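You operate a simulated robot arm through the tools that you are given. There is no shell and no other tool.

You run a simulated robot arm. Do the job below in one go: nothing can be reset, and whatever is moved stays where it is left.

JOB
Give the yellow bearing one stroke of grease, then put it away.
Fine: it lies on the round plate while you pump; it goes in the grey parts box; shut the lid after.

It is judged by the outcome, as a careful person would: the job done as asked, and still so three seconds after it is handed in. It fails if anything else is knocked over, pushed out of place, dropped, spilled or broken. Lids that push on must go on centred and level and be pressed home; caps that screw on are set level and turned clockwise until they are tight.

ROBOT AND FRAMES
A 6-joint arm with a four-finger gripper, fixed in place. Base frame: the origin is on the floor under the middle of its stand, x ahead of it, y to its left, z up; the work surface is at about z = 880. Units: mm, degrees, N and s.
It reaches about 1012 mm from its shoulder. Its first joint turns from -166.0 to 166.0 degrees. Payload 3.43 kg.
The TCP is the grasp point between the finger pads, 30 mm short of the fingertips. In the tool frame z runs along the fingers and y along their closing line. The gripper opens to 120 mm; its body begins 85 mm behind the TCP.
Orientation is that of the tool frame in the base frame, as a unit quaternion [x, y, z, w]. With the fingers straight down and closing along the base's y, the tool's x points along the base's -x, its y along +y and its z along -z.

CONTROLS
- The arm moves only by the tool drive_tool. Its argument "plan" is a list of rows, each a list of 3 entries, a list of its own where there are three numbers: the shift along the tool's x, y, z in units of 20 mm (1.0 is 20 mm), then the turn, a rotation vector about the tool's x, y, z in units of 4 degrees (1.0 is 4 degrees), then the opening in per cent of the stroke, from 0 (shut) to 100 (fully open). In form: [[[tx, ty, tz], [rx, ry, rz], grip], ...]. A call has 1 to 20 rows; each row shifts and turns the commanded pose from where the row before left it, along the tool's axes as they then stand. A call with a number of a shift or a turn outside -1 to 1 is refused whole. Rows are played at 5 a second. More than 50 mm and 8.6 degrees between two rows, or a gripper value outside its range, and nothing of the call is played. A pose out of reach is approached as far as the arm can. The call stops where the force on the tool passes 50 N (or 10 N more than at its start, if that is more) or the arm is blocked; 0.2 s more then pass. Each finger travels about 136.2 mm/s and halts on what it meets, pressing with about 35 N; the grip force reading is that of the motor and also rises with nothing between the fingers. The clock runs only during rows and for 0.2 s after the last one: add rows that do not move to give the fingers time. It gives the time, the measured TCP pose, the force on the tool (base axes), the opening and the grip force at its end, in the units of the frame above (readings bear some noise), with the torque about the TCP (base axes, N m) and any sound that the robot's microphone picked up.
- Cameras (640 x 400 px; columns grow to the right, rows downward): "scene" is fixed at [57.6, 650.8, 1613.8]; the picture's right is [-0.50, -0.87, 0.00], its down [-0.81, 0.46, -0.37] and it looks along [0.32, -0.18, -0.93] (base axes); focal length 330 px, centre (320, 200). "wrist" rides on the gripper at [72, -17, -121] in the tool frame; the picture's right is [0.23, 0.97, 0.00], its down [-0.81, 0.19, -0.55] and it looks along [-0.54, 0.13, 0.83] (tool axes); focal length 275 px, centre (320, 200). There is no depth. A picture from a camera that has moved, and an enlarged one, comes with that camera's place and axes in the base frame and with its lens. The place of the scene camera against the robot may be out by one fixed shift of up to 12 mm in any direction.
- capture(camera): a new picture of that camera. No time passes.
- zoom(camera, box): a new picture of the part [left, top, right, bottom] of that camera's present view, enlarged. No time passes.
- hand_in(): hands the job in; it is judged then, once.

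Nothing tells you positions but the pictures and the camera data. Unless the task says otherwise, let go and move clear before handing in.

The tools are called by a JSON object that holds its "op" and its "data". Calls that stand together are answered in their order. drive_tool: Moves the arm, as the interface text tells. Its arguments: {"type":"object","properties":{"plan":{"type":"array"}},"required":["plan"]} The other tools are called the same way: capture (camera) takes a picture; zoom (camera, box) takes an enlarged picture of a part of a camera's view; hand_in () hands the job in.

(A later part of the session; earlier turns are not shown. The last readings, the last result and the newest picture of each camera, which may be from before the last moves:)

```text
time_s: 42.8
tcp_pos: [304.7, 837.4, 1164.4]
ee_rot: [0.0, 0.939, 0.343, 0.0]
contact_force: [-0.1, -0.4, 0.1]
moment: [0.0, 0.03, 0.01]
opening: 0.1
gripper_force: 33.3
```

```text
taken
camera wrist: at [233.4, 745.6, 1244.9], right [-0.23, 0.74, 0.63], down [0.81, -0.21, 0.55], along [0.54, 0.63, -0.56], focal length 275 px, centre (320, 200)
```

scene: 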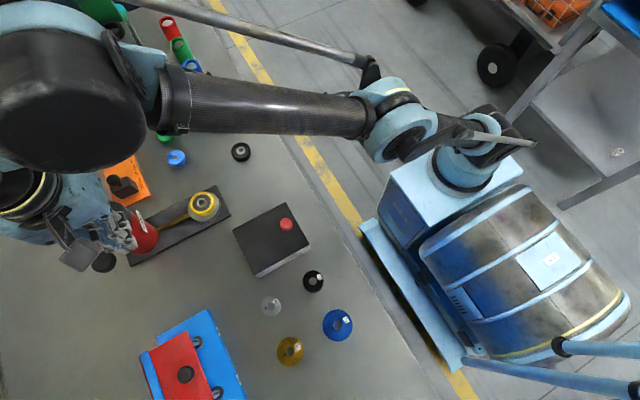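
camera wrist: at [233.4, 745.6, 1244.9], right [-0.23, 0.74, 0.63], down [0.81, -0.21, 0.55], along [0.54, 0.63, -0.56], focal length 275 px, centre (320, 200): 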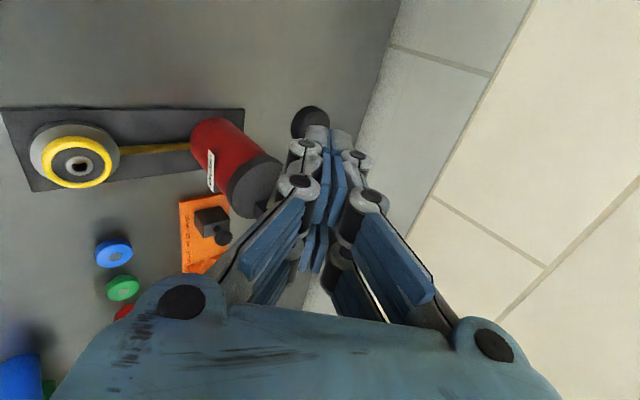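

{"op": "drive_tool", "data": {"plan": [[[-0.105, 0.513, 0.78], [0, 0, 0], 0], [[-0.105, 0.513, 0.78], [0, 0, 0], 0], [[-0.105, 0.513, 0.78], [0, 0, 0], 0], [[0, 0, 0], [0, 0, 0], 0]]}}

{"op": "capture", "data": {"camera": "wrist"}}

{"op": "zoom", "data": {"camera": "wrist", "box": [200, 60, 440, 240]}}

{"op": "zoom", "data": {"camera": "scene", "box": [20, 160, 220, 300]}}

```text
time_s: 43.8
tcp_pos: [309.7, 890.3, 1147.6]
ee_rot: [0.0, 0.939, 0.343, 0.0]
contact_force: [-0.5, -0.5, -0.1]
moment: [0.0, 0.0, 0.0]
opening: 0.0
gripper_force: 33.3
```

```text
taken
camera wrist: at [238.3, 800.2, 1228.0], right [-0.23, 0.74, 0.63], down [0.81, -0.21, 0.55], along [0.54, 0.63, -0.56], focal length 275 px, centre (320, 200)
```

wrist: 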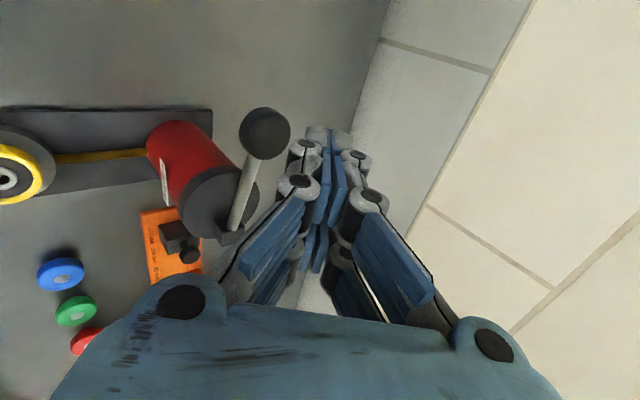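

```text
2.22 times, centred on (320, 150) of wrist
camera zoom: at [238.3, 800.2, 1228.0], right [-0.23, 0.74, 0.63], down [0.81, -0.21, 0.55], along [0.54, 0.63, -0.56], focal length 612 px, centre (320, 311)
```

zoom: 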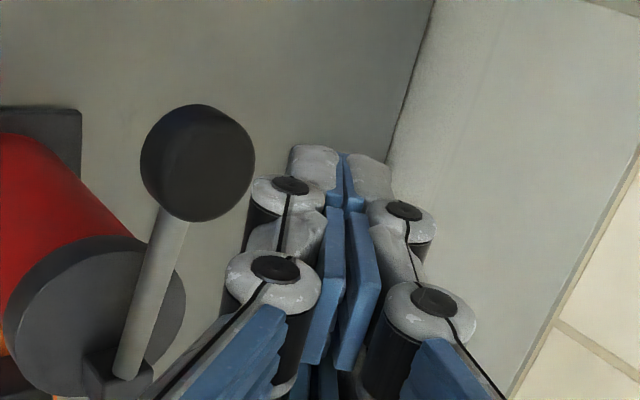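

```text
2.86 times, centred on (120, 230) of scene
camera zoom: at [57.6, 650.8, 1613.8], right [-0.5, -0.87, 0.0], down [-0.81, 0.46, -0.37], along [0.32, -0.18, -0.93], focal length 941 px, centre (891, 114)
```

zoom: 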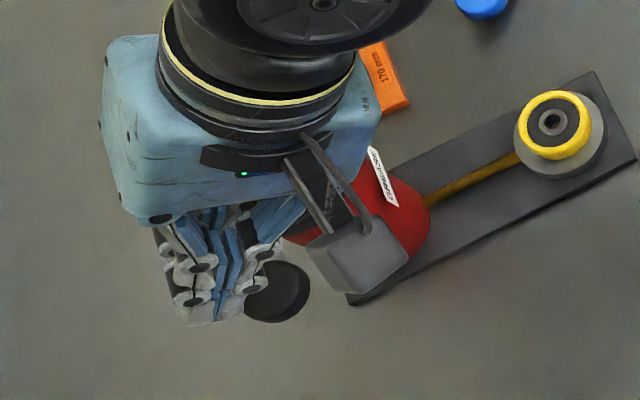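

The fingertips are above the knob. I'll descend vertically in steps and watch the force.

{"op": "drive_tool", "data": {"plan": [[[0, -0.322, 0.3825], [0, 0, 0], 0], [[0, -0.322, 0.3825], [0, 0, 0], 0], [[0, 0, 0], [0, 0, 0], 0]]}}

{"op": "drive_tool", "data": {"plan": [[[0, -0.161, 0.191], [0, 0, 0], 0], [[0, -0.161, 0.191], [0, 0, 0], 0], [[0, 0, 0], [0, 0, 0], 0]]}}

{"op": "zoom", "data": {"camera": "wrist", "box": [200, 60, 440, 240]}}

{"op": "zoom", "data": {"camera": "scene", "box": [20, 160, 220, 300]}}

```text
time_s: 44.6
tcp_pos: [309.9, 891.2, 1127.1]
ee_rot: [-0.001, 0.94, 0.342, 0.0]
contact_force: [-0.2, -0.5, -0.6]
moment: [0.0, 0.01, -0.03]
opening: 0.0
gripper_force: 33.6
```

```text
time_s: 45.4
tcp_pos: [309.6, 889.9, 1119.2]
ee_rot: [0.0, 0.94, 0.342, 0.0]
contact_force: [-0.7, 0.9, -0.8]
moment: [0.01, 0.01, 0.02]
opening: 0.0
gripper_force: 33.5
```

```text
2.22 times, centred on (320, 150) of wrist
camera zoom: at [238.7, 799.4, 1198.8], right [-0.23, 0.74, 0.63], down [0.81, -0.21, 0.55], along [0.54, 0.63, -0.56], focal length 612 px, centre (320, 311)
```

zoom: 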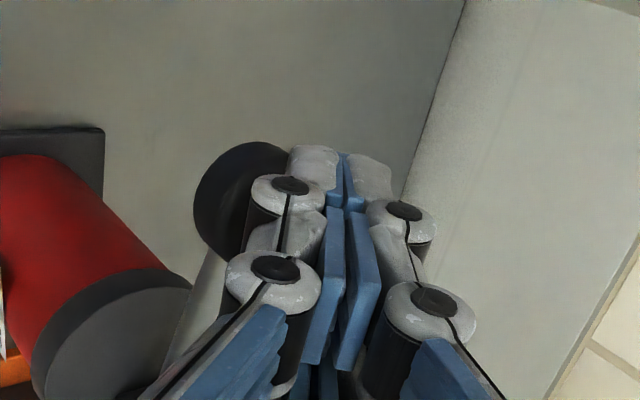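

```text
2.86 times, centred on (120, 230) of scene
camera zoom: at [57.6, 650.8, 1613.8], right [-0.5, -0.87, 0.0], down [-0.81, 0.46, -0.37], along [0.32, -0.18, -0.93], focal length 941 px, centre (891, 114)
```

zoom: 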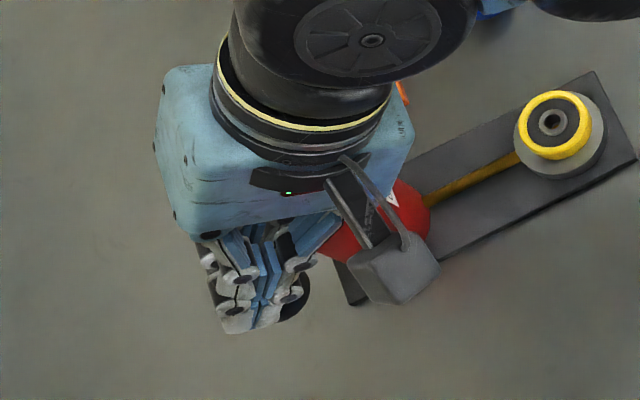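

{"op": "drive_tool", "data": {"plan": [[[0, -0.161, 0.191], [0, 0, 0], 0], [[0, 0, 0], [0, 0, 0], 0]]}}

{"op": "drive_tool", "data": {"plan": [[[0, -0.161, 0.191], [0, 0, 0], 0], [[0, 0, 0], [0, 0, 0], 0]]}}

{"op": "drive_tool", "data": {"plan": [[[0, -0.161, 0.191], [0, 0, 0], 0], [[0, 0, 0], [0, 0, 0], 0]]}}

```text
time_s: 46.0
tcp_pos: [310.1, 889.8, 1112.9]
ee_rot: [-0.001, 0.94, 0.342, 0.0]
contact_force: [-0.3, -1.0, -1.1]
moment: [-0.01, -0.03, -0.02]
opening: 0.1
gripper_force: 33.1
```

```text
time_s: 46.6
tcp_pos: [309.3, 889.7, 1108.6]
ee_rot: [0.0, 0.94, 0.342, -0.001]
contact_force: [-1.9, 0.8, 2.6]
moment: [0.03, 0.0, 0.03]
opening: 0.1
gripper_force: 33.1
```

```text
time_s: 47.2
tcp_pos: [310.4, 889.9, 1103.8]
ee_rot: [0.001, 0.939, 0.343, 0.0]
contact_force: [-2.0, 0.4, 2.7]
moment: [0.05, 0.02, 0.03]
opening: 0.0
gripper_force: 33.6
```

Contact is light (about 3 N) and the lever is moving down. I'll keep pressing in modest steps and watch for the end stop.

{"op": "drive_tool", "data": {"plan": [[[0, -0.161, 0.191], [0, 0, 0], 0], [[0, -0.161, 0.191], [0, 0, 0], 0], [[0, 0, 0], [0, 0, 0], 0]]}}

{"op": "drive_tool", "data": {"plan": [[[0, -0.161, 0.191], [0, 0, 0], 0], [[0, -0.161, 0.191], [0, 0, 0], 0], [[0, 0, 0], [0, 0, 0], 0]]}}

{"op": "zoom", "data": {"camera": "wrist", "box": [120, 60, 440, 300]}}

```text
time_s: 48.0
tcp_pos: [311.8, 889.9, 1095.1]
ee_rot: [0.0, 0.939, 0.343, 0.001]
contact_force: [-1.4, 0.5, 2.8]
moment: [0.01, -0.01, 0.0]
opening: 0.0
gripper_force: 33.3
```

```text
time_s: 48.8
tcp_pos: [310.5, 890.0, 1083.4]
ee_rot: [0.001, 0.939, 0.343, 0.0]
contact_force: [-2.4, -0.6, 3.2]
moment: [0.02, 0.03, 0.0]
opening: 0.0
gripper_force: 33.4
```

```text
1.67 times, centred on (280, 180) of wrist
camera zoom: at [239.9, 799.0, 1164.3], right [-0.23, 0.74, 0.63], down [0.81, -0.21, 0.55], along [0.54, 0.63, -0.56], focal length 459 px, centre (387, 233)
```

zoom: 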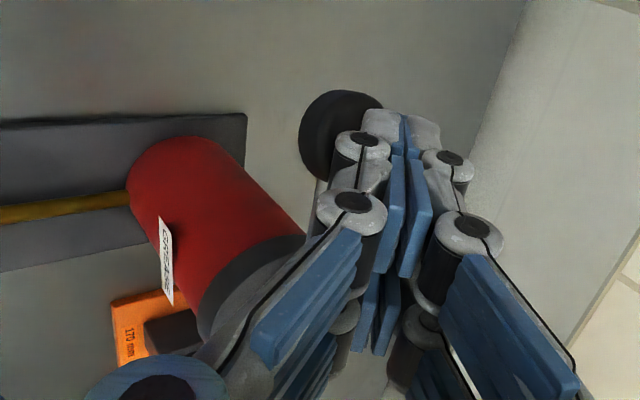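

{"op": "drive_tool", "data": {"plan": [[[0, -0.161, 0.191], [0, 0, 0], 0], [[0, -0.161, 0.191], [0, 0, 0], 0], [[0, 0, 0], [0, 0, 0], 0]]}}

{"op": "drive_tool", "data": {"plan": [[[0, -0.161, 0.191], [0, 0, 0], 0], [[0, -0.161, 0.191], [0, 0, 0], 0], [[0, 0, 0], [0, 0, 0], 0]]}}

{"op": "drive_tool", "data": {"plan": [[[0, -0.161, 0.191], [0, 0, 0], 0], [[0, -0.161, 0.191], [0, 0, 0], 0], [[0, 0, 0], [0, 0, 0], 0]]}}

{"op": "zoom", "data": {"camera": "wrist", "box": [120, 60, 440, 300]}}

```text
time_s: 49.6
tcp_pos: [311.6, 889.9, 1073.8]
ee_rot: [0.0, 0.939, 0.343, -0.001]
contact_force: [-1.4, -0.4, 3.4]
moment: [0.03, 0.03, 0.01]
opening: 0.1
gripper_force: 33.4
```

```text
time_s: 50.4
tcp_pos: [310.1, 888.9, 1063.2]
ee_rot: [0.0, 0.94, 0.342, 0.0]
contact_force: [0.3, 0.3, 4.3]
moment: [0.07, -0.01, 0.01]
opening: 0.0
gripper_force: 33.2
heard: click
```

```text
time_s: 51.2
tcp_pos: [311.7, 888.7, 1055.3]
ee_rot: [0.0, 0.939, 0.344, -0.001]
contact_force: [3.3, 10.9, 47.6]
moment: [0.75, -0.4, 0.08]
opening: 0.0
gripper_force: 33.7
```

```text
1.67 times, centred on (280, 180) of wrist
camera zoom: at [239.9, 797.6, 1135.8], right [-0.23, 0.74, 0.63], down [0.81, -0.21, 0.55], along [0.54, 0.64, -0.55], focal length 459 px, centre (387, 233)
```

zoom: 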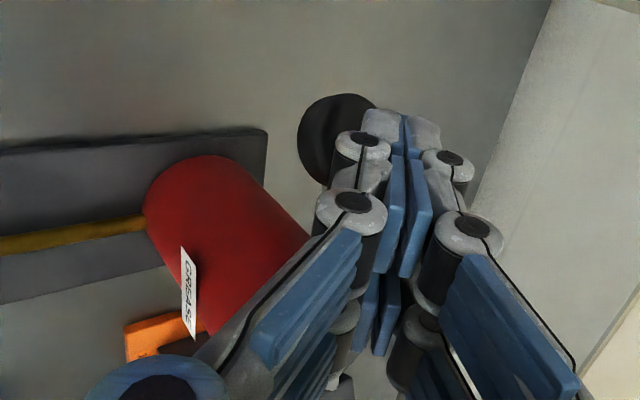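

I heard a click and then reached the end stop, so one full stroke is done. I'll raise slowly and see whether the lever follows.

{"op": "drive_tool", "data": {"plan": [[[0, 0.161, -0.191], [0, 0, 0], 0], [[0, 0.161, -0.191], [0, 0, 0], 0], [[0, 0.161, -0.191], [0, 0, 0], 0], [[0, 0.161, -0.191], [0, 0, 0], 0], [[0, 0, 0], [0, 0, 0], 0]]}}

{"op": "zoom", "data": {"camera": "wrist", "box": [120, 60, 440, 300]}}

{"op": "drive_tool", "data": {"plan": [[[0, 0.161, -0.191], [0, 0, 0], 0], [[0, 0.161, -0.191], [0, 0, 0], 0], [[0, 0.161, -0.191], [0, 0, 0], 0], [[0, 0.161, -0.191], [0, 0, 0], 0], [[0, 0.161, -0.191], [0, 0, 0], 0], [[0, 0.161, -0.191], [0, 0, 0], 0], [[0, 0.322, -0.382], [0, 0, 0], 0], [[0, 0.322, -0.382], [0, 0, 0], 0], [[0, 0.322, -0.382], [0, 0, 0], 0], [[0, 0.322, -0.382], [0, 0, 0], 0], [[0, 0, 0], [0, 0, 0], 0]]}}

{"op": "capture", "data": {"camera": "wrist"}}

```text
time_s: 52.4
tcp_pos: [310.8, 890.1, 1073.4]
ee_rot: [0.0, 0.94, 0.342, 0.0]
contact_force: [1.3, -1.0, 3.1]
moment: [0.05, -0.06, -0.01]
opening: 0.1
gripper_force: 32.9
```

```text
1.67 times, centred on (280, 180) of wrist
camera zoom: at [239.7, 798.7, 1154.4], right [-0.23, 0.74, 0.63], down [0.81, -0.21, 0.55], along [0.54, 0.63, -0.56], focal length 459 px, centre (387, 233)
```

zoom: 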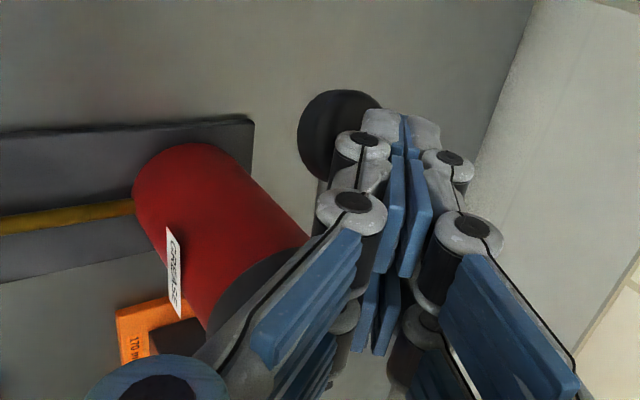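

```text
time_s: 54.8
tcp_pos: [311.1, 890.4, 1142.5]
ee_rot: [0.0, 0.94, 0.342, 0.0]
contact_force: [0.6, 0.1, -0.3]
moment: [-0.02, -0.01, 0.0]
opening: 0.0
gripper_force: 33.7
```

```text
taken
camera wrist: at [240.2, 799.1, 1224.0], right [-0.23, 0.74, 0.63], down [0.81, -0.21, 0.55], along [0.54, 0.63, -0.56], focal length 275 px, centre (320, 200)
```

wrist: 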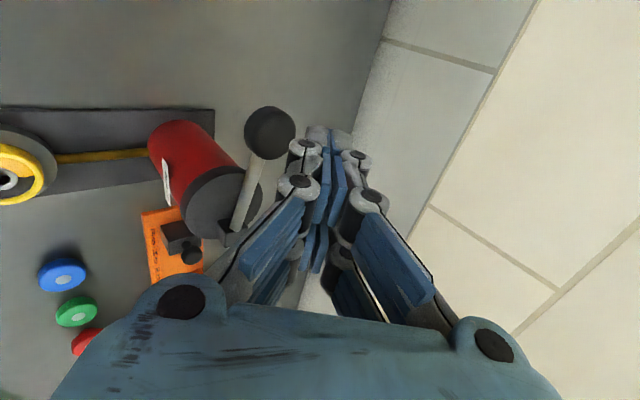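

The lever returned to its raised position, so the bearing has had exactly one stroke. Next is the lid. I'll back away at this tilt to the robot side of the box, then roll the tool so the fingers straddle the knob along x.

{"op": "drive_tool", "data": {"plan": [[[0, 0, -1], [0, 0, 0], 0], [[0.2, -0.939, -0.54], [0, 0, 0], 0], [[0.2, -0.939, -0.54], [0, 0, 0], 0], [[0.2, -0.939, -0.54], [0, 0, 0], 0], [[0.2, -0.939, -0.54], [0, 0, 0], 0], [[0.2, -0.939, -0.54], [0, 0, 0], 0], [[0.2, -0.939, -0.54], [0, 0, 0], 0], [[0.2, -0.939, -0.54], [0, 0, 0], 0], [[0.2, -0.939, -0.54], [0, 0, 0], 0], [[0.2, -0.939, -0.54], [0, 0, 0], 0], [[0.2, -0.939, -0.54], [0, 0, 0], 0], [[0.2, -0.939, -0.54], [0, 0, 0], 0], [[0.2, -0.939, -0.54], [0, 0, 0], 0], [[0.2, -0.939, -0.54], [0, 0, 0], 0], [[0.2, -0.939, -0.54], [0, 0, 0], 0], [[0, 0, 0], [0, 0, 0], 0]]}}

{"op": "capture", "data": {"camera": "scene"}}

```text
time_s: 58.2
tcp_pos: [255.2, 576.5, 1105.6]
ee_rot: [0.0, 0.939, 0.343, 0.0]
contact_force: [0.6, -0.2, 1.4]
moment: [0.04, 0.04, -0.02]
opening: 0.0
gripper_force: 33.2
```

```text
taken
```

scene: 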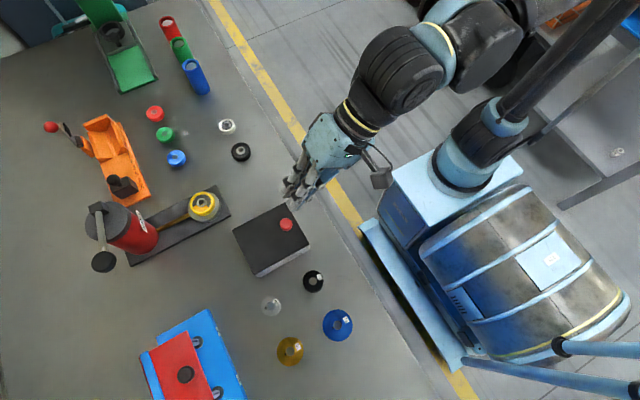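

{"op": "drive_tool", "data": {"plan": [[[0, 0, 0], [0, 0, -1], 30], [[0, 0, 0], [0, 0, -1], 50], [[0, 0, 0], [0, 0, -1], 50], [[0, 0, 0], [0, 0, -1], 50], [[0, 0, 0], [0, 0, -1], 50], [[0, 0, 0], [0, 0, -1], 50], [[0, 0, 0], [0, 0, -1], 50], [[0, 0, 0], [0, 0, -1], 50], [[0, 0, 0], [0, 0, -1], 50], [[0, 0, 0], [0, 0, -1], 50], [[0, 0, 0], [0, 0, -1], 50], [[0, 0, 0], [0, 0, -1], 50], [[0, 0, 0], [0, 0, -1], 50], [[0, 0, 0], [0, 0, -1], 50], [[0, 0, 0], [0, 0, -1], 50], [[0, 0, 0], [0, 0, -1], 50], [[0, 0, 0], [0, 0, -1], 50], [[0, 0, 0], [0, 0, -1], 50], [[0, 0, 0], [0, 0, -1], 50], [[0, 0, 0], [0, 0, -1], 50]]}}

{"op": "drive_tool", "data": {"plan": [[[0, 0, 0], [0, 0, -0.85], 50], [[0, 0, 0], [0, 0, -0.85], 50], [[0, 0, 0], [0, 0, -0.8], 50], [[0, 0, 0], [0, 0, 0], 50]]}}

{"op": "capture", "data": {"camera": "wrist"}}

{"op": "capture", "data": {"camera": "scene"}}

```text
time_s: 62.4
tcp_pos: [254.8, 578.2, 1104.5]
ee_rot: [-0.604, 0.719, 0.262, 0.221]
contact_force: [0.2, 0.0, 0.8]
moment: [0.0, -0.03, 0.02]
opening: 60.2
gripper_force: 0.0
```

```text
time_s: 63.4
tcp_pos: [254.5, 579.2, 1104.6]
ee_rot: [0.665, -0.664, -0.243, -0.242]
contact_force: [0.5, 0.2, 0.2]
moment: [0.05, 0.03, 0.01]
opening: 60.0
gripper_force: 0.1
```

```text
taken
camera wrist: at [272.0, 446.1, 1150.0], right [-0.97, -0.18, -0.15], down [-0.19, 0.26, 0.95], along [-0.13, 0.95, -0.29], focal length 275 px, centre (320, 200)
```

wrist: 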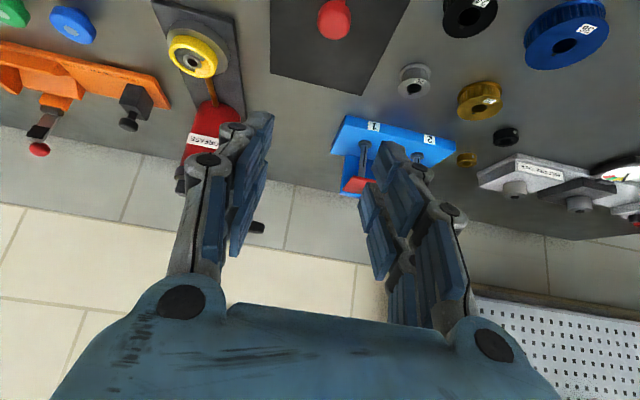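

```text
taken
```

scene: 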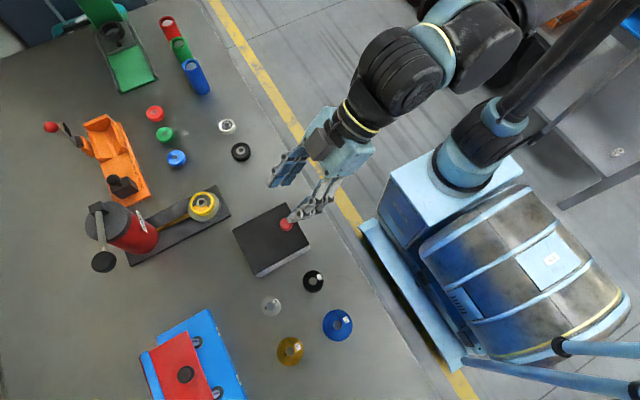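

The fingers now straddle along x and point 50° down towards +y. I'll move to a stand-off just behind and above the knob and check alignment.

{"op": "drive_tool", "data": {"plan": [[[0.9, -0.036, 0.63], [0, 0, 0], 50], [[0.9, -0.036, 0.63], [0, 0, 0], 50], [[0.9, -0.036, 0.63], [0, 0, 0], 50], [[0.9, -0.036, 0.63], [0, 0, 0], 50], [[0, 0, 0], [0, 0, 0], 50]]}}

{"op": "capture", "data": {"camera": "wrist"}}

{"op": "zoom", "data": {"camera": "wrist", "box": [220, 60, 420, 200]}}

{"op": "zoom", "data": {"camera": "scene", "box": [210, 130, 370, 290]}}

```text
time_s: 64.6
tcp_pos: [257.5, 555.4, 1020.2]
ee_rot: [0.665, -0.664, -0.243, -0.242]
contact_force: [0.0, -1.0, 0.8]
moment: [0.0, 0.0, 0.02]
opening: 60.0
gripper_force: 0.1
```

```text
taken
camera wrist: at [275.2, 423.1, 1066.2], right [-0.97, -0.18, -0.15], down [-0.19, 0.26, 0.95], along [-0.13, 0.95, -0.29], focal length 275 px, centre (320, 200)
```

wrist: 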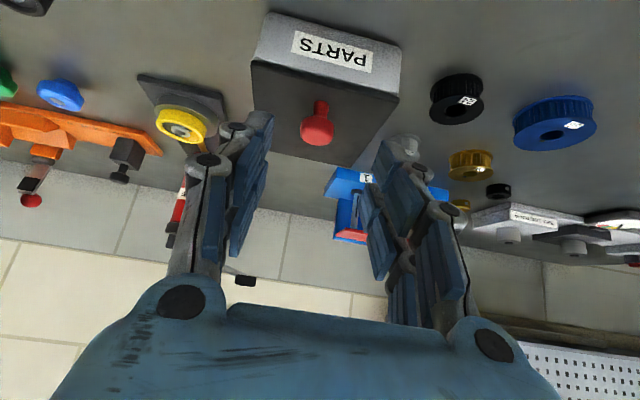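

```text
2.86 times, centred on (320, 130) of wrist
camera zoom: at [275.2, 423.1, 1066.2], right [-0.97, -0.18, -0.15], down [-0.19, 0.26, 0.95], along [-0.13, 0.95, -0.29], focal length 786 px, centre (320, 400)
```

zoom: 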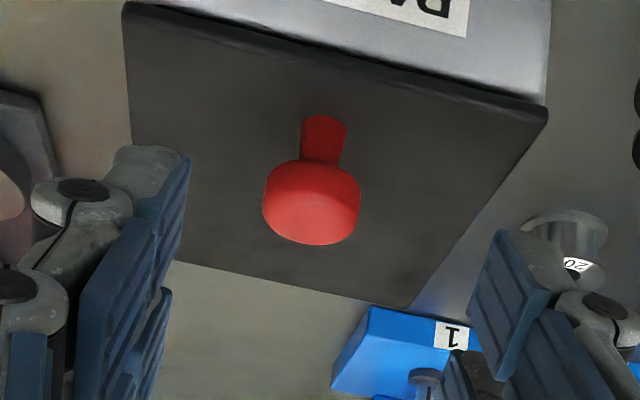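

```text
2.50 times, centred on (290, 210) of scene
camera zoom: at [57.6, 650.8, 1613.8], right [-0.5, -0.87, 0.0], down [-0.81, 0.46, -0.37], along [0.32, -0.18, -0.93], focal length 824 px, centre (395, 175)
```

zoom: 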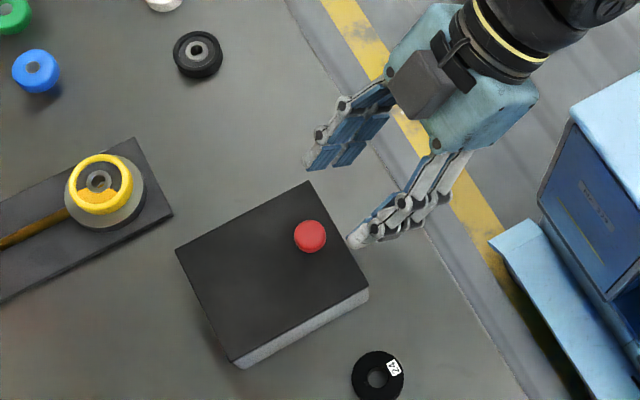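

The front face says PARTS, so this is the right box, and a dab of grease is visible on the bearing. The knob head is at about (260.5, 609.5, 955.5). I'll advance to it along the fingers.

{"op": "drive_tool", "data": {"plan": [[[0, -0.15, 0.6], [0, 0, 0], 50], [[0, 0, 0.7], [0, 0, 0], 50], [[0, 0, 0.7], [0, 0, 0], 50], [[0, 0, 0.6], [0, 0, 0], 50], [[0, 0, 0], [0, 0, 0], 50]]}}

{"op": "zoom", "data": {"camera": "wrist", "box": [220, 60, 420, 200]}}

{"op": "zoom", "data": {"camera": "scene", "box": [210, 130, 370, 290]}}

```text
time_s: 65.8
tcp_pos: [261.4, 588.3, 980.3]
ee_rot: [-0.664, 0.664, 0.243, 0.243]
contact_force: [0.2, -0.5, 0.1]
moment: [-0.04, -0.02, 0.0]
opening: 59.9
gripper_force: 0.0
```

```text
2.86 times, centred on (320, 130) of wrist
camera zoom: at [277.4, 456.1, 1025.3], right [-0.97, -0.18, -0.15], down [-0.19, 0.26, 0.95], along [-0.13, 0.95, -0.29], focal length 786 px, centre (320, 400)
```

zoom: 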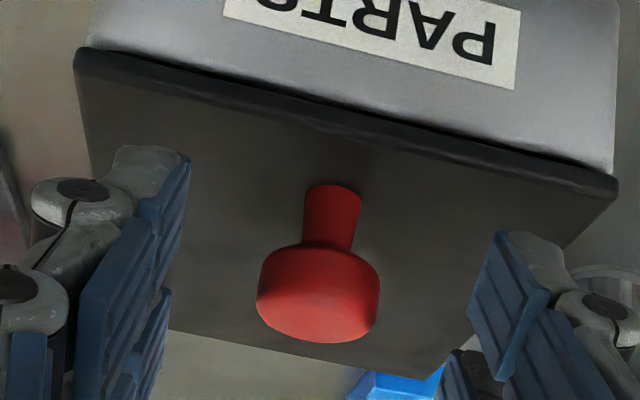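

```text
2.50 times, centred on (290, 210) of scene
camera zoom: at [57.6, 650.8, 1613.8], right [-0.5, -0.87, 0.0], down [-0.81, 0.46, -0.37], along [0.32, -0.18, -0.93], focal length 824 px, centre (395, 175)
```

zoom: 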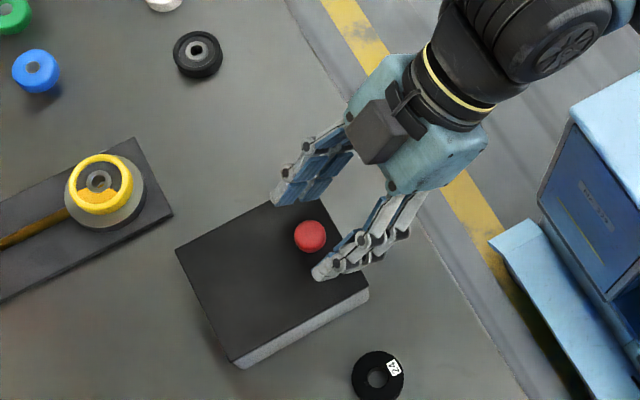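

{"op": "drive_tool", "data": {"plan": [[[0, 0.03, 0.4], [0, 0, 0], 50], [[0, 0, 0], [0, 0, 0], 50]]}}

{"op": "drive_tool", "data": {"plan": [[[0, 0, 0], [0, 0, 0], 30], [[0, 0, 0], [0, 0, 0], 10], [[0, 0, 0], [0, 0, 0], 5], [[0, 0, 0], [0, 0, 0], 5]]}}

{"op": "zoom", "data": {"camera": "wrist", "box": [220, 60, 420, 200]}}

```text
time_s: 66.4
tcp_pos: [259.2, 594.0, 974.5]
ee_rot: [-0.664, 0.664, 0.243, 0.243]
contact_force: [0.0, -0.3, -0.6]
moment: [-0.02, 0.01, -0.02]
opening: 59.8
gripper_force: 0.1
```

```text
time_s: 67.4
tcp_pos: [259.7, 594.0, 972.1]
ee_rot: [0.665, -0.664, -0.242, -0.241]
contact_force: [12.5, -1.1, -9.4]
moment: [-0.19, -0.33, -0.27]
opening: 23.0
gripper_force: 44.8
```

```text
2.86 times, centred on (320, 130) of wrist
camera zoom: at [277.4, 461.6, 1019.0], right [-0.97, -0.18, -0.15], down [-0.19, 0.27, 0.94], along [-0.13, 0.95, -0.29], focal length 786 px, centre (320, 400)
```

zoom: 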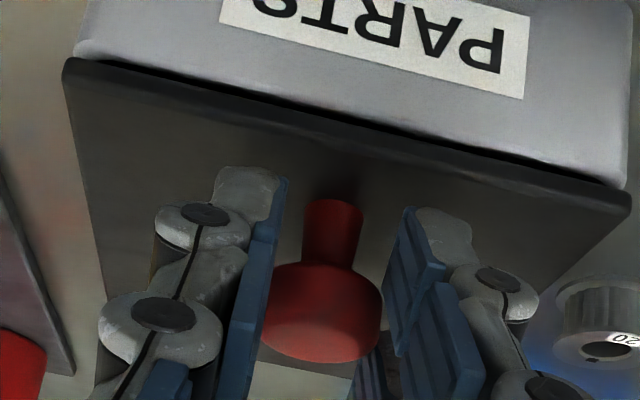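

The knob is gripped at 23 mm. I'll try a small lift along an arc about a hinge at y≈710 and watch the forces to confirm the lid is hinged there.

{"op": "drive_tool", "data": {"plan": [[[-0.11, -0.05, -0.062], [0, 0.19, 0], 5], [[-0.11, 0, -0.062], [0, 0.19, 0], 5], [[-0.11, 0, -0.062], [0, 0.19, 0], 5], [[-0.11, 0, -0.062], [0, 0.19, 0], 5], [[0, 0, 0], [0, 0, 0], 5]]}}

{"op": "zoom", "data": {"camera": "wrist", "box": [200, 30, 440, 200]}}

{"op": "zoom", "data": {"camera": "scene", "box": [210, 130, 370, 290]}}

```text
time_s: 67.9
tcp_pos: [257.4, 593.2, 975.6]
ee_rot: [0.667, -0.667, -0.227, -0.24]
contact_force: [90.9, -0.6, -48.6]
moment: [-0.77, -1.24, -1.77]
opening: 28.8
gripper_force: 46.0
stopped in row 2: the force on the tool passed its limit at 56 N (the readings are from after the stop); the commanded pose is now the measured one
```

```text
2.35 times, centred on (320, 115) of wrist
camera zoom: at [272.3, 462.3, 1024.5], right [-0.97, -0.17, -0.16], down [-0.21, 0.29, 0.93], along [-0.12, 0.94, -0.32], focal length 648 px, centre (320, 400)
```

zoom: 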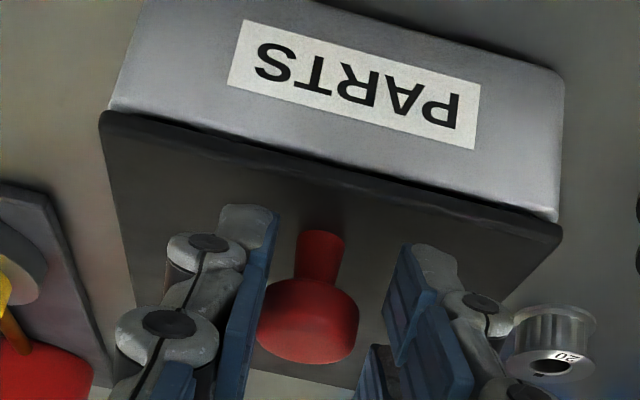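

```text
2.50 times, centred on (290, 210) of scene
camera zoom: at [57.6, 650.8, 1613.8], right [-0.5, -0.87, 0.0], down [-0.81, 0.46, -0.37], along [0.32, -0.18, -0.93], focal length 824 px, centre (395, 175)
```

zoom: 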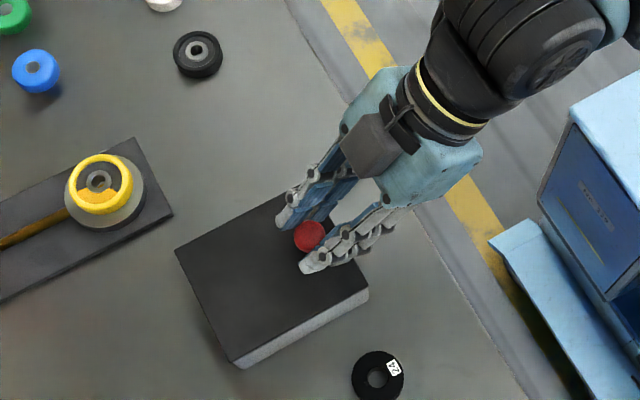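

The force climbed quickly (91 N sideways, 49 N down), so something is off. I'll release the knob at once and inspect the lid and knob more closely before trying again.

{"op": "drive_tool", "data": {"plan": [[[0, 0, 0], [0, 0, 0], 30], [[0, 0, 0], [0, 0, 0], 50], [[0, 0, 0], [0, 0, 0], 50], [[0, 0, 0], [0, 0, 0], 50]]}}

{"op": "zoom", "data": {"camera": "wrist", "box": [200, 30, 440, 200]}}

{"op": "zoom", "data": {"camera": "scene", "box": [220, 190, 320, 290]}}

```text
time_s: 68.9
tcp_pos: [248.1, 594.5, 977.8]
ee_rot: [0.669, -0.665, -0.231, -0.239]
contact_force: [0.4, 0.0, 0.6]
moment: [0.0, 0.03, 0.0]
opening: 59.9
gripper_force: 0.2
```

```text
2.35 times, centred on (320, 115) of wrist
camera zoom: at [265.3, 462.8, 1027.0], right [-0.97, -0.18, -0.15], down [-0.2, 0.29, 0.94], along [-0.13, 0.94, -0.31], focal length 648 px, centre (320, 400)
```

zoom: 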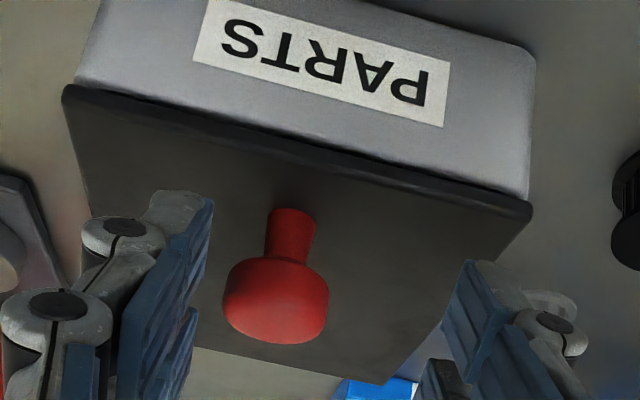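

```text
4.00 times, centred on (270, 240) of scene
camera zoom: at [57.6, 650.8, 1613.8], right [-0.5, -0.87, 0.0], down [-0.81, 0.46, -0.37], along [0.32, -0.18, -0.93], focal length 1318 px, centre (520, 40)
```

zoom: 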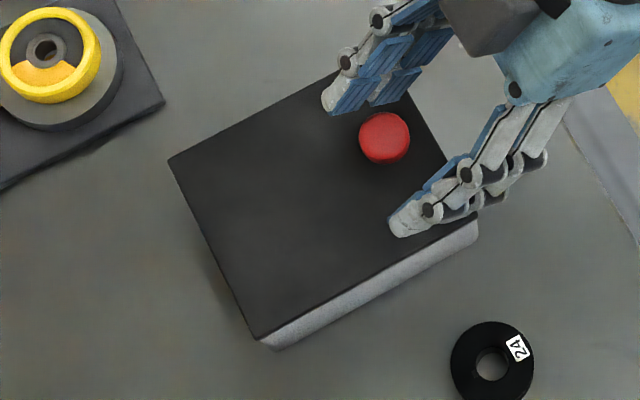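

{"op": "drive_tool", "data": {"plan": [[[0, 0, -0.5], [0, 0, 0], 50], [[0, 0, -1], [0, 0, 0], 50], [[0, 0, -1], [0, 0, 0], 50], [[0, 0, 0], [0, 0, 0], 50]]}}

{"op": "drive_tool", "data": {"plan": [[[-0.11, -0.05, -0.062], [0, 0.19, 0], 50], [[-0.11, 0, -0.062], [0, 0.19, 0], 50], [[-0.11, 0, -0.062], [0, 0.19, 0], 50], [[-0.11, 0, -0.062], [0, 0.19, 0], 50], [[0, 0, 0], [0, 0, 0], 50]]}}

{"op": "capture", "data": {"camera": "wrist"}}

```text
time_s: 69.9
tcp_pos: [247.3, 562.4, 1017.6]
ee_rot: [0.668, -0.666, -0.232, -0.239]
contact_force: [-0.8, -0.6, -0.8]
moment: [-0.02, 0.01, 0.01]
opening: 59.9
gripper_force: 0.0
```

```text
time_s: 71.1
tcp_pos: [247.6, 567.2, 1027.3]
ee_rot: [0.674, -0.672, -0.213, -0.22]
contact_force: [-0.9, -1.0, -0.1]
moment: [0.02, -0.01, -0.02]
opening: 60.0
gripper_force: 0.1
```

```text
taken
camera wrist: at [265.6, 438.6, 1082.0], right [-0.97, -0.19, -0.14], down [-0.2, 0.34, 0.92], along [-0.12, 0.92, -0.36], focal length 275 px, centre (320, 200)
```

wrist: 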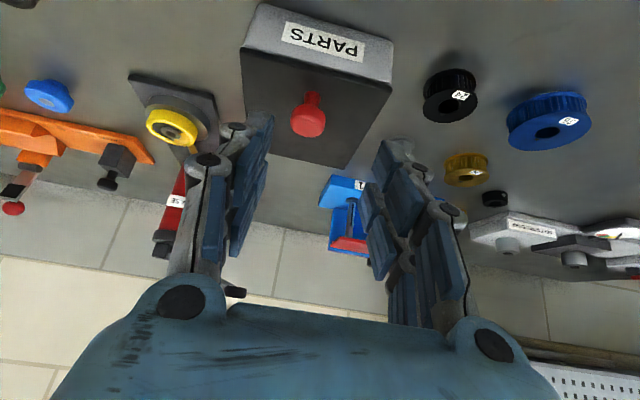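

{"op": "zoom", "data": {"camera": "wrist", "box": [230, 0, 410, 120]}}

{"op": "zoom", "data": {"camera": "wrist", "box": [240, 90, 360, 180]}}

{"op": "zoom", "data": {"camera": "scene", "box": [225, 195, 285, 285]}}

```text
3.33 times, centred on (320, 60) of wrist
camera zoom: at [265.6, 438.6, 1082.0], right [-0.97, -0.19, -0.14], down [-0.2, 0.34, 0.92], along [-0.12, 0.92, -0.36], focal length 918 px, centre (320, 667)
```

zoom: 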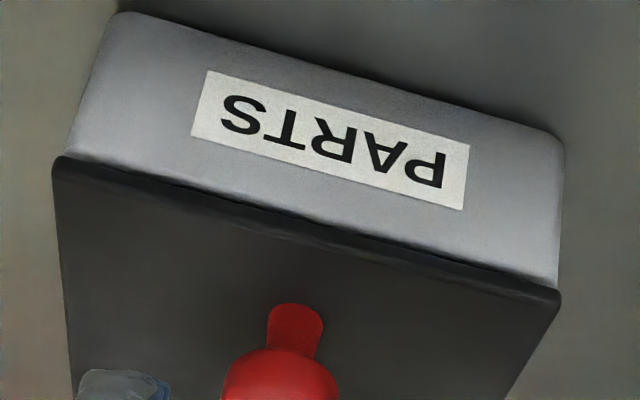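

```text
4.44 times, centred on (300, 135) of wrist
camera zoom: at [265.6, 438.6, 1082.0], right [-0.97, -0.19, -0.14], down [-0.2, 0.34, 0.92], along [-0.12, 0.92, -0.36], focal length 1224 px, centre (409, 489)
```

zoom: 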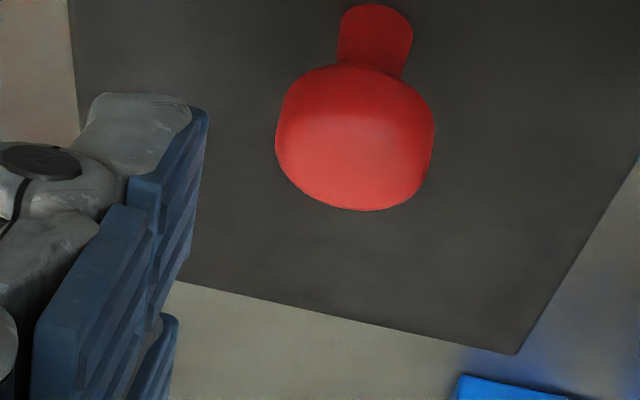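

```text
4.44 times, centred on (255, 240) of scene
camera zoom: at [57.6, 650.8, 1613.8], right [-0.5, -0.87, 0.0], down [-0.81, 0.46, -0.37], along [0.32, -0.18, -0.93], focal length 1464 px, centre (609, 22)
```

zoom: 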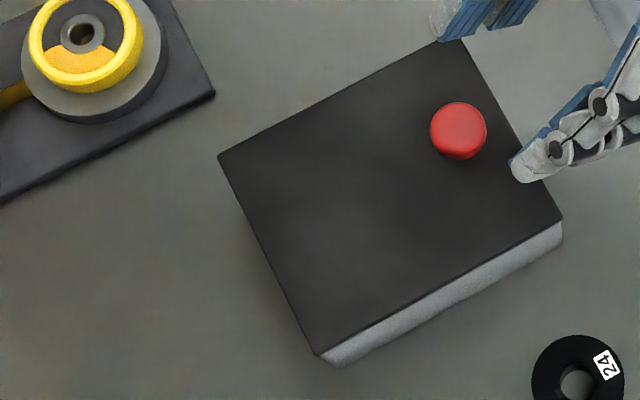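

The free-air tracking is fine and the lid shows no latch or rails. I'll try a straight vertical grip on the knob, which holds better, and test the lift gently.

{"op": "drive_tool", "data": {"plan": [[[0, 0, 0], [0, 0.99, 0], 50], [[0, 0, 0], [0, 0.99, 0], 50], [[0, 0, 0], [0, 0.99, 0], 50], [[0, 0, 0], [0, 0.99, 0], 50], [[0, 0, 0], [0, 0.99, 0], 50], [[0, 0, 0], [0, 0.99, 0], 50], [[0, 0, 0], [0, 0.99, 0], 50], [[0, 0, 0], [0, 0.99, 0], 50], [[0, 0, 0], [0, 0.99, 0], 50], [[-0.7, -0.22, 0], [0, 0, 0], 50], [[-0.7, -0.22, 0], [0, 0, 0], 50], [[-0.7, -0.22, 0], [0, 0, 0], 50], [[0, 0, 0], [0, 0, 0], 50]]}}

{"op": "capture", "data": {"camera": "wrist"}}

{"op": "zoom", "data": {"camera": "wrist", "box": [220, 80, 420, 230]}}

```text
time_s: 73.9
tcp_pos: [261.2, 608.4, 1026.0]
ee_rot: [-0.707, 0.707, -0.004, 0.004]
contact_force: [-0.5, -0.8, 0.0]
moment: [-0.03, 0.0, -0.02]
opening: 59.9
gripper_force: 0.2
```

```text
taken
camera wrist: at [277.4, 537.1, 1146.7], right [-0.97, -0.23, -0.01], down [-0.2, 0.81, 0.55], along [-0.12, 0.54, -0.83], focal length 275 px, centre (320, 200)
```

wrist: 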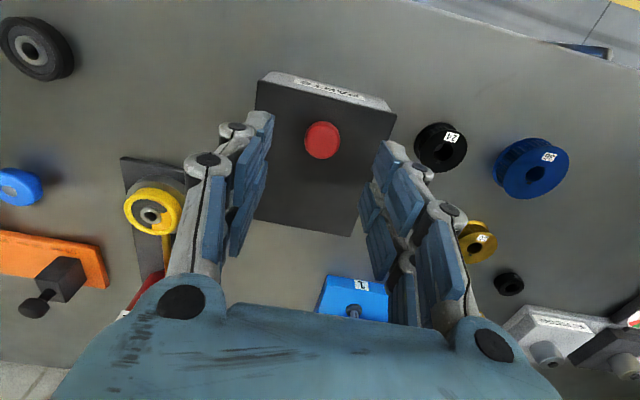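

```text
2.67 times, centred on (320, 155) of wrist
camera zoom: at [277.4, 537.1, 1146.7], right [-0.97, -0.23, -0.01], down [-0.2, 0.81, 0.55], along [-0.12, 0.54, -0.83], focal length 734 px, centre (320, 320)
```

zoom: 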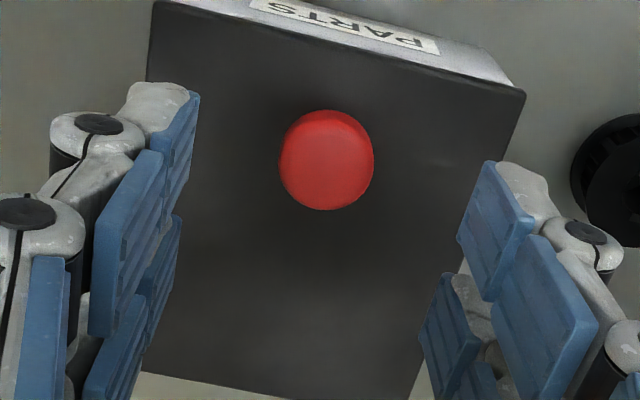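

{"op": "drive_tool", "data": {"plan": [[[0, 0.04, 0.8], [-0.16, 0, 0], 50], [[0, 0, 0.8], [0, 0, 0], 50], [[0, 0, 0.8], [0, 0, 0], 50], [[0, 0, 0], [0, 0, 0], 50]]}}

{"op": "zoom", "data": {"camera": "wrist", "box": [220, 80, 420, 230]}}

```text
time_s: 74.9
tcp_pos: [262.2, 610.1, 978.2]
ee_rot: [0.708, -0.706, -0.001, -0.001]
contact_force: [0.1, 0.2, -0.4]
moment: [-0.02, -0.01, -0.02]
opening: 59.9
gripper_force: 0.0
```

```text
2.67 times, centred on (320, 155) of wrist
camera zoom: at [278.9, 538.0, 1097.6], right [-0.97, -0.23, 0.0], down [-0.19, 0.81, 0.55], along [-0.13, 0.54, -0.83], focal length 734 px, centre (320, 320)
```

zoom: 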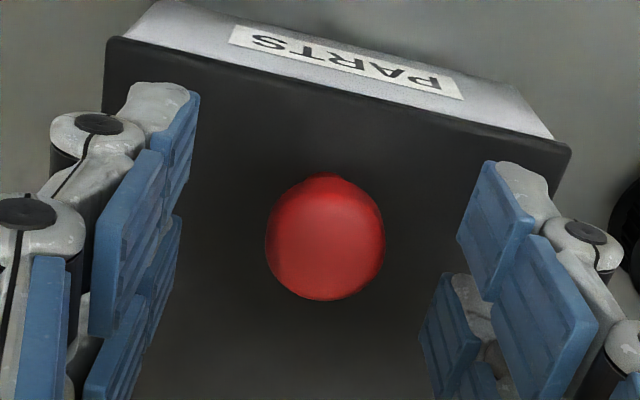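

{"op": "drive_tool", "data": {"plan": [[[0, 0.06, 0], [0, 0, 0], 50], [[0, 0, 0], [0, 0, 0], 30], [[0, 0, 0], [0, 0, 0], 22], [[0, 0, 0], [0, 0, 0], 10], [[0, 0, 0], [0, 0, 0], 10], [[0, 0, 0], [0, 0, 0], 10]]}}

{"op": "zoom", "data": {"camera": "wrist", "box": [220, 80, 420, 230]}}

```text
time_s: 76.3
tcp_pos: [260.4, 608.7, 978.6]
ee_rot: [0.708, -0.707, -0.001, -0.001]
contact_force: [1.1, -0.9, -0.6]
moment: [0.0, -0.05, 0.0]
opening: 23.7
gripper_force: 44.8
```

```text
2.67 times, centred on (320, 155) of wrist
camera zoom: at [277.6, 537.4, 1097.9], right [-0.97, -0.23, 0.0], down [-0.19, 0.81, 0.55], along [-0.13, 0.54, -0.83], focal length 734 px, centre (320, 320)
```

zoom: 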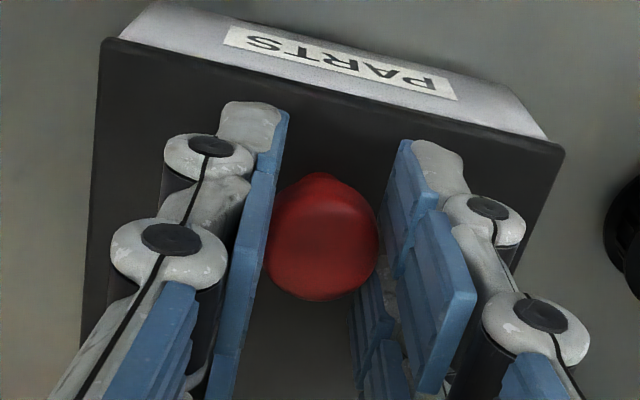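

The grip is now balanced, with almost no side force. I'll lift in 2 mm steps.

{"op": "drive_tool", "data": {"plan": [[[0, 0, -0.1], [0, 0, 0], 10], [[0, 0, 0], [0, 0, 0], 10]]}}

{"op": "drive_tool", "data": {"plan": [[[0, 0, -0.1], [0, 0, 0], 10], [[0, 0, 0], [0, 0, 0], 10]]}}

{"op": "zoom", "data": {"camera": "wrist", "box": [220, 80, 420, 230]}}

```text
time_s: 77.0
tcp_pos: [256.7, 609.7, 982.2]
ee_rot: [-0.705, 0.709, -0.007, 0.008]
contact_force: [95.2, 9.1, -26.8]
moment: [0.06, -2.85, -0.07]
opening: 27.7
gripper_force: 45.2
stopped in row 2: the force on the tool passed its limit at 51 N (the readings are from after the stop); the commanded pose is now the measured one
```

```text
time_s: 77.6
tcp_pos: [250.3, 608.6, 984.0]
ee_rot: [0.707, -0.707, 0.005, -0.006]
contact_force: [51.2, 6.8, -10.4]
moment: [0.18, -1.21, 0.12]
opening: 41.0
gripper_force: 25.4
```

```text
2.67 times, centred on (320, 155) of wrist
camera zoom: at [266.1, 538.0, 1104.1], right [-0.97, -0.23, -0.01], down [-0.2, 0.81, 0.55], along [-0.12, 0.54, -0.83], focal length 734 px, centre (320, 320)
```

zoom: 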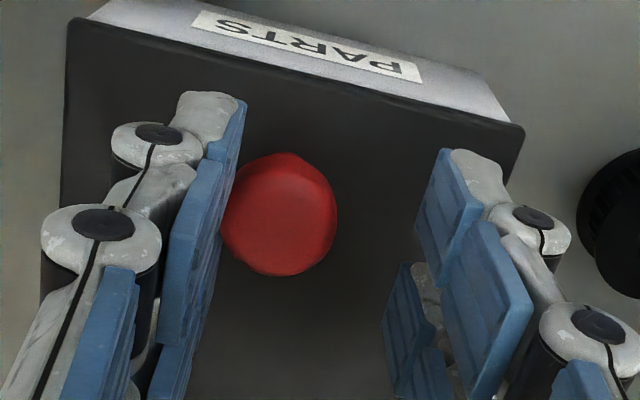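

The fingers are now pushing sideways on the knob, and the lid has not lifted. After each force stop the arm seems to shift about 12 mm in −x, so I'll avoid triggering stops. I'll open the fingers, re-centre, and then check whether the lid slides rather than lifts.

{"op": "drive_tool", "data": {"plan": [[[0, 0, 0], [0, 0, 0], 50], [[0, 0, 0], [0, 0, 0], 60], [[0, 0, 0], [0, 0, 0], 60]]}}

{"op": "drive_tool", "data": {"plan": [[[0, 0, -0.5], [0, 0, 0], 60], [[0, 0, -1], [0, 0, 0], 60], [[0, 0, 0], [0, 0, 0], 60]]}}

{"op": "zoom", "data": {"camera": "wrist", "box": [220, 60, 420, 230]}}

{"op": "zoom", "data": {"camera": "scene", "box": [225, 195, 325, 285]}}

```text
time_s: 78.4
tcp_pos: [247.7, 609.6, 984.3]
ee_rot: [0.707, -0.707, 0.003, -0.004]
contact_force: [0.2, -0.4, -0.2]
moment: [0.01, -0.02, -0.01]
opening: 72.0
gripper_force: 0.0
```

```text
time_s: 79.2
tcp_pos: [247.7, 608.7, 1014.2]
ee_rot: [0.708, -0.707, 0.004, -0.005]
contact_force: [0.2, 0.4, 0.1]
moment: [0.0, -0.03, 0.02]
opening: 72.2
gripper_force: 0.1
```

```text
2.35 times, centred on (320, 145) of wrist
camera zoom: at [263.5, 537.5, 1134.6], right [-0.97, -0.23, -0.01], down [-0.2, 0.81, 0.55], along [-0.12, 0.54, -0.83], focal length 648 px, centre (320, 329)
```

zoom: 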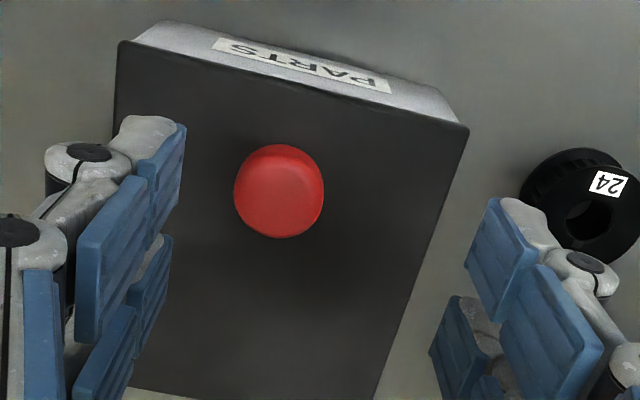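

```text
4.44 times, centred on (275, 240) of scene
camera zoom: at [57.6, 650.8, 1613.8], right [-0.5, -0.87, 0.0], down [-0.81, 0.46, -0.37], along [0.32, -0.18, -0.93], focal length 1464 px, centre (520, 22)
```

zoom: 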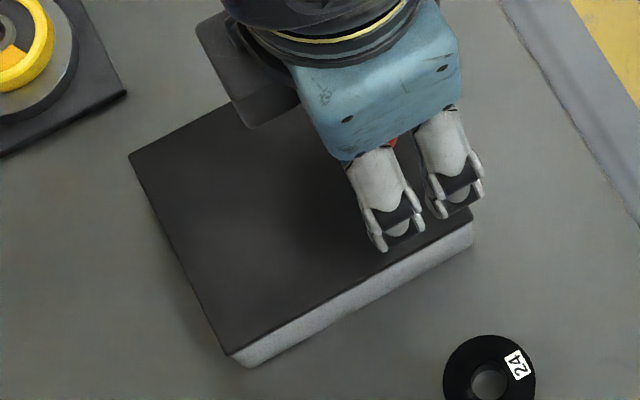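

{"op": "drive_tool", "data": {"plan": [[[0, -0.6, 0.6], [-0.18, 0, 0], 60], [[0, 0, 0.6], [0, 0, 0], 60], [[0, 0, 0.55], [0, 0, 0], 60], [[0, 0, 0], [0, 0, 0], 60]]}}

{"op": "zoom", "data": {"camera": "wrist", "box": [220, 80, 420, 230]}}

```text
time_s: 80.2
tcp_pos: [259.5, 609.4, 980.1]
ee_rot: [0.708, -0.706, -0.002, 0.0]
contact_force: [-0.2, 0.4, 0.2]
moment: [-0.01, 0.0, 0.0]
opening: 72.1
gripper_force: 0.1
```

```text
2.67 times, centred on (320, 155) of wrist
camera zoom: at [277.4, 537.2, 1098.7], right [-0.97, -0.23, 0.0], down [-0.19, 0.81, 0.55], along [-0.13, 0.54, -0.83], focal length 734 px, centre (320, 320)
```

zoom: 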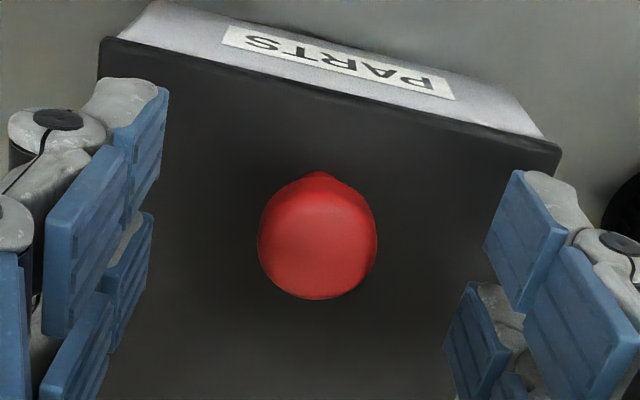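

{"op": "drive_tool", "data": {"plan": [[[0, 0, 0.05], [0, 0, 0], 40], [[0, 0, 0], [0, 0, 0], 24], [[0, 0, 0], [0, 0, 0], 10], [[0, 0, 0], [0, 0, 0], 10], [[0, 0, 0], [0, 0, 0], 10]]}}

{"op": "drive_tool", "data": {"plan": [[[-0.05, 0, 0], [0, 0, 0], 10], [[0, 0, 0], [0, 0, 0], 10]]}}

```text
time_s: 81.4
tcp_pos: [260.8, 608.4, 977.5]
ee_rot: [0.708, -0.707, -0.001, 0.0]
contact_force: [7.1, -0.2, -3.4]
moment: [-0.01, -0.18, -0.06]
opening: 23.7
gripper_force: 44.2
```

```text
time_s: 82.0
tcp_pos: [261.5, 610.8, 977.2]
ee_rot: [0.707, -0.707, -0.001, 0.0]
contact_force: [5.4, -1.7, -6.3]
moment: [-0.1, -0.13, 0.02]
opening: 23.6
gripper_force: 44.8
```

{"op": "drive_tool", "data": {"plan": [[[-0.05, 0, 0], [0, 0, 0], 10], [[0, 0, 0], [0, 0, 0], 10]]}}

{"op": "drive_tool", "data": {"plan": [[[-0.05, 0, 0], [0, 0, 0], 10], [[0, 0, 0], [0, 0, 0], 10]]}}

{"op": "zoom", "data": {"camera": "wrist", "box": [220, 80, 420, 230]}}

```text
time_s: 82.6
tcp_pos: [260.3, 611.1, 977.1]
ee_rot: [0.708, -0.706, -0.001, 0.0]
contact_force: [2.1, -1.5, -22.8]
moment: [-0.04, -0.05, -0.06]
opening: 23.6
gripper_force: 45.2
```

```text
time_s: 83.2
tcp_pos: [260.3, 612.4, 977.7]
ee_rot: [0.708, -0.706, 0.0, 0.001]
contact_force: [5.9, -1.2, -37.9]
moment: [-0.11, -0.18, -0.02]
opening: 23.8
gripper_force: 44.3
```

```text
2.67 times, centred on (320, 155) of wrist
camera zoom: at [277.8, 541.2, 1097.4], right [-0.97, -0.23, 0.0], down [-0.19, 0.81, 0.55], along [-0.13, 0.54, -0.83], focal length 734 px, centre (320, 320)
```

zoom: 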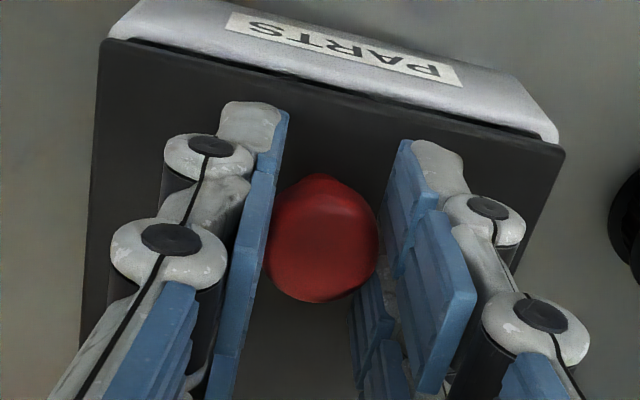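

The lid moves freely with the tool in +y (under 2 N) and the box stays put, so it is a sliding lid that opens away from the robot. A downward pull has built up, so I'll lower slightly to relax it and continue in small steps.

{"op": "drive_tool", "data": {"plan": [[[0, 0, 0.07], [0, 0, 0], 10], [[0, 0, 0], [0, 0, 0], 10]]}}

{"op": "drive_tool", "data": {"plan": [[[-0.05, 0, 0], [0, 0, 0], 10], [[0, 0, 0], [0, 0, 0], 10]]}}

{"op": "drive_tool", "data": {"plan": [[[-0.05, 0, 0], [0, 0, 0], 10], [[0, 0, 0], [0, 0, 0], 10]]}}

```text
time_s: 83.8
tcp_pos: [260.5, 612.7, 978.4]
ee_rot: [0.707, -0.707, -0.001, 0.0]
contact_force: [9.0, -0.3, -2.4]
moment: [-0.31, -0.21, -0.05]
opening: 23.7
gripper_force: 45.0
```

```text
time_s: 84.4
tcp_pos: [260.8, 612.9, 977.9]
ee_rot: [0.708, -0.707, 0.0, 0.0]
contact_force: [14.6, -0.6, 15.0]
moment: [-0.17, -0.41, -0.09]
opening: 23.6
gripper_force: 45.3
```

```text
time_s: 85.0
tcp_pos: [260.0, 614.5, 978.8]
ee_rot: [0.708, -0.707, -0.002, -0.001]
contact_force: [16.6, -1.0, 25.0]
moment: [-0.06, -0.41, -0.03]
opening: 23.7
gripper_force: 44.9
```

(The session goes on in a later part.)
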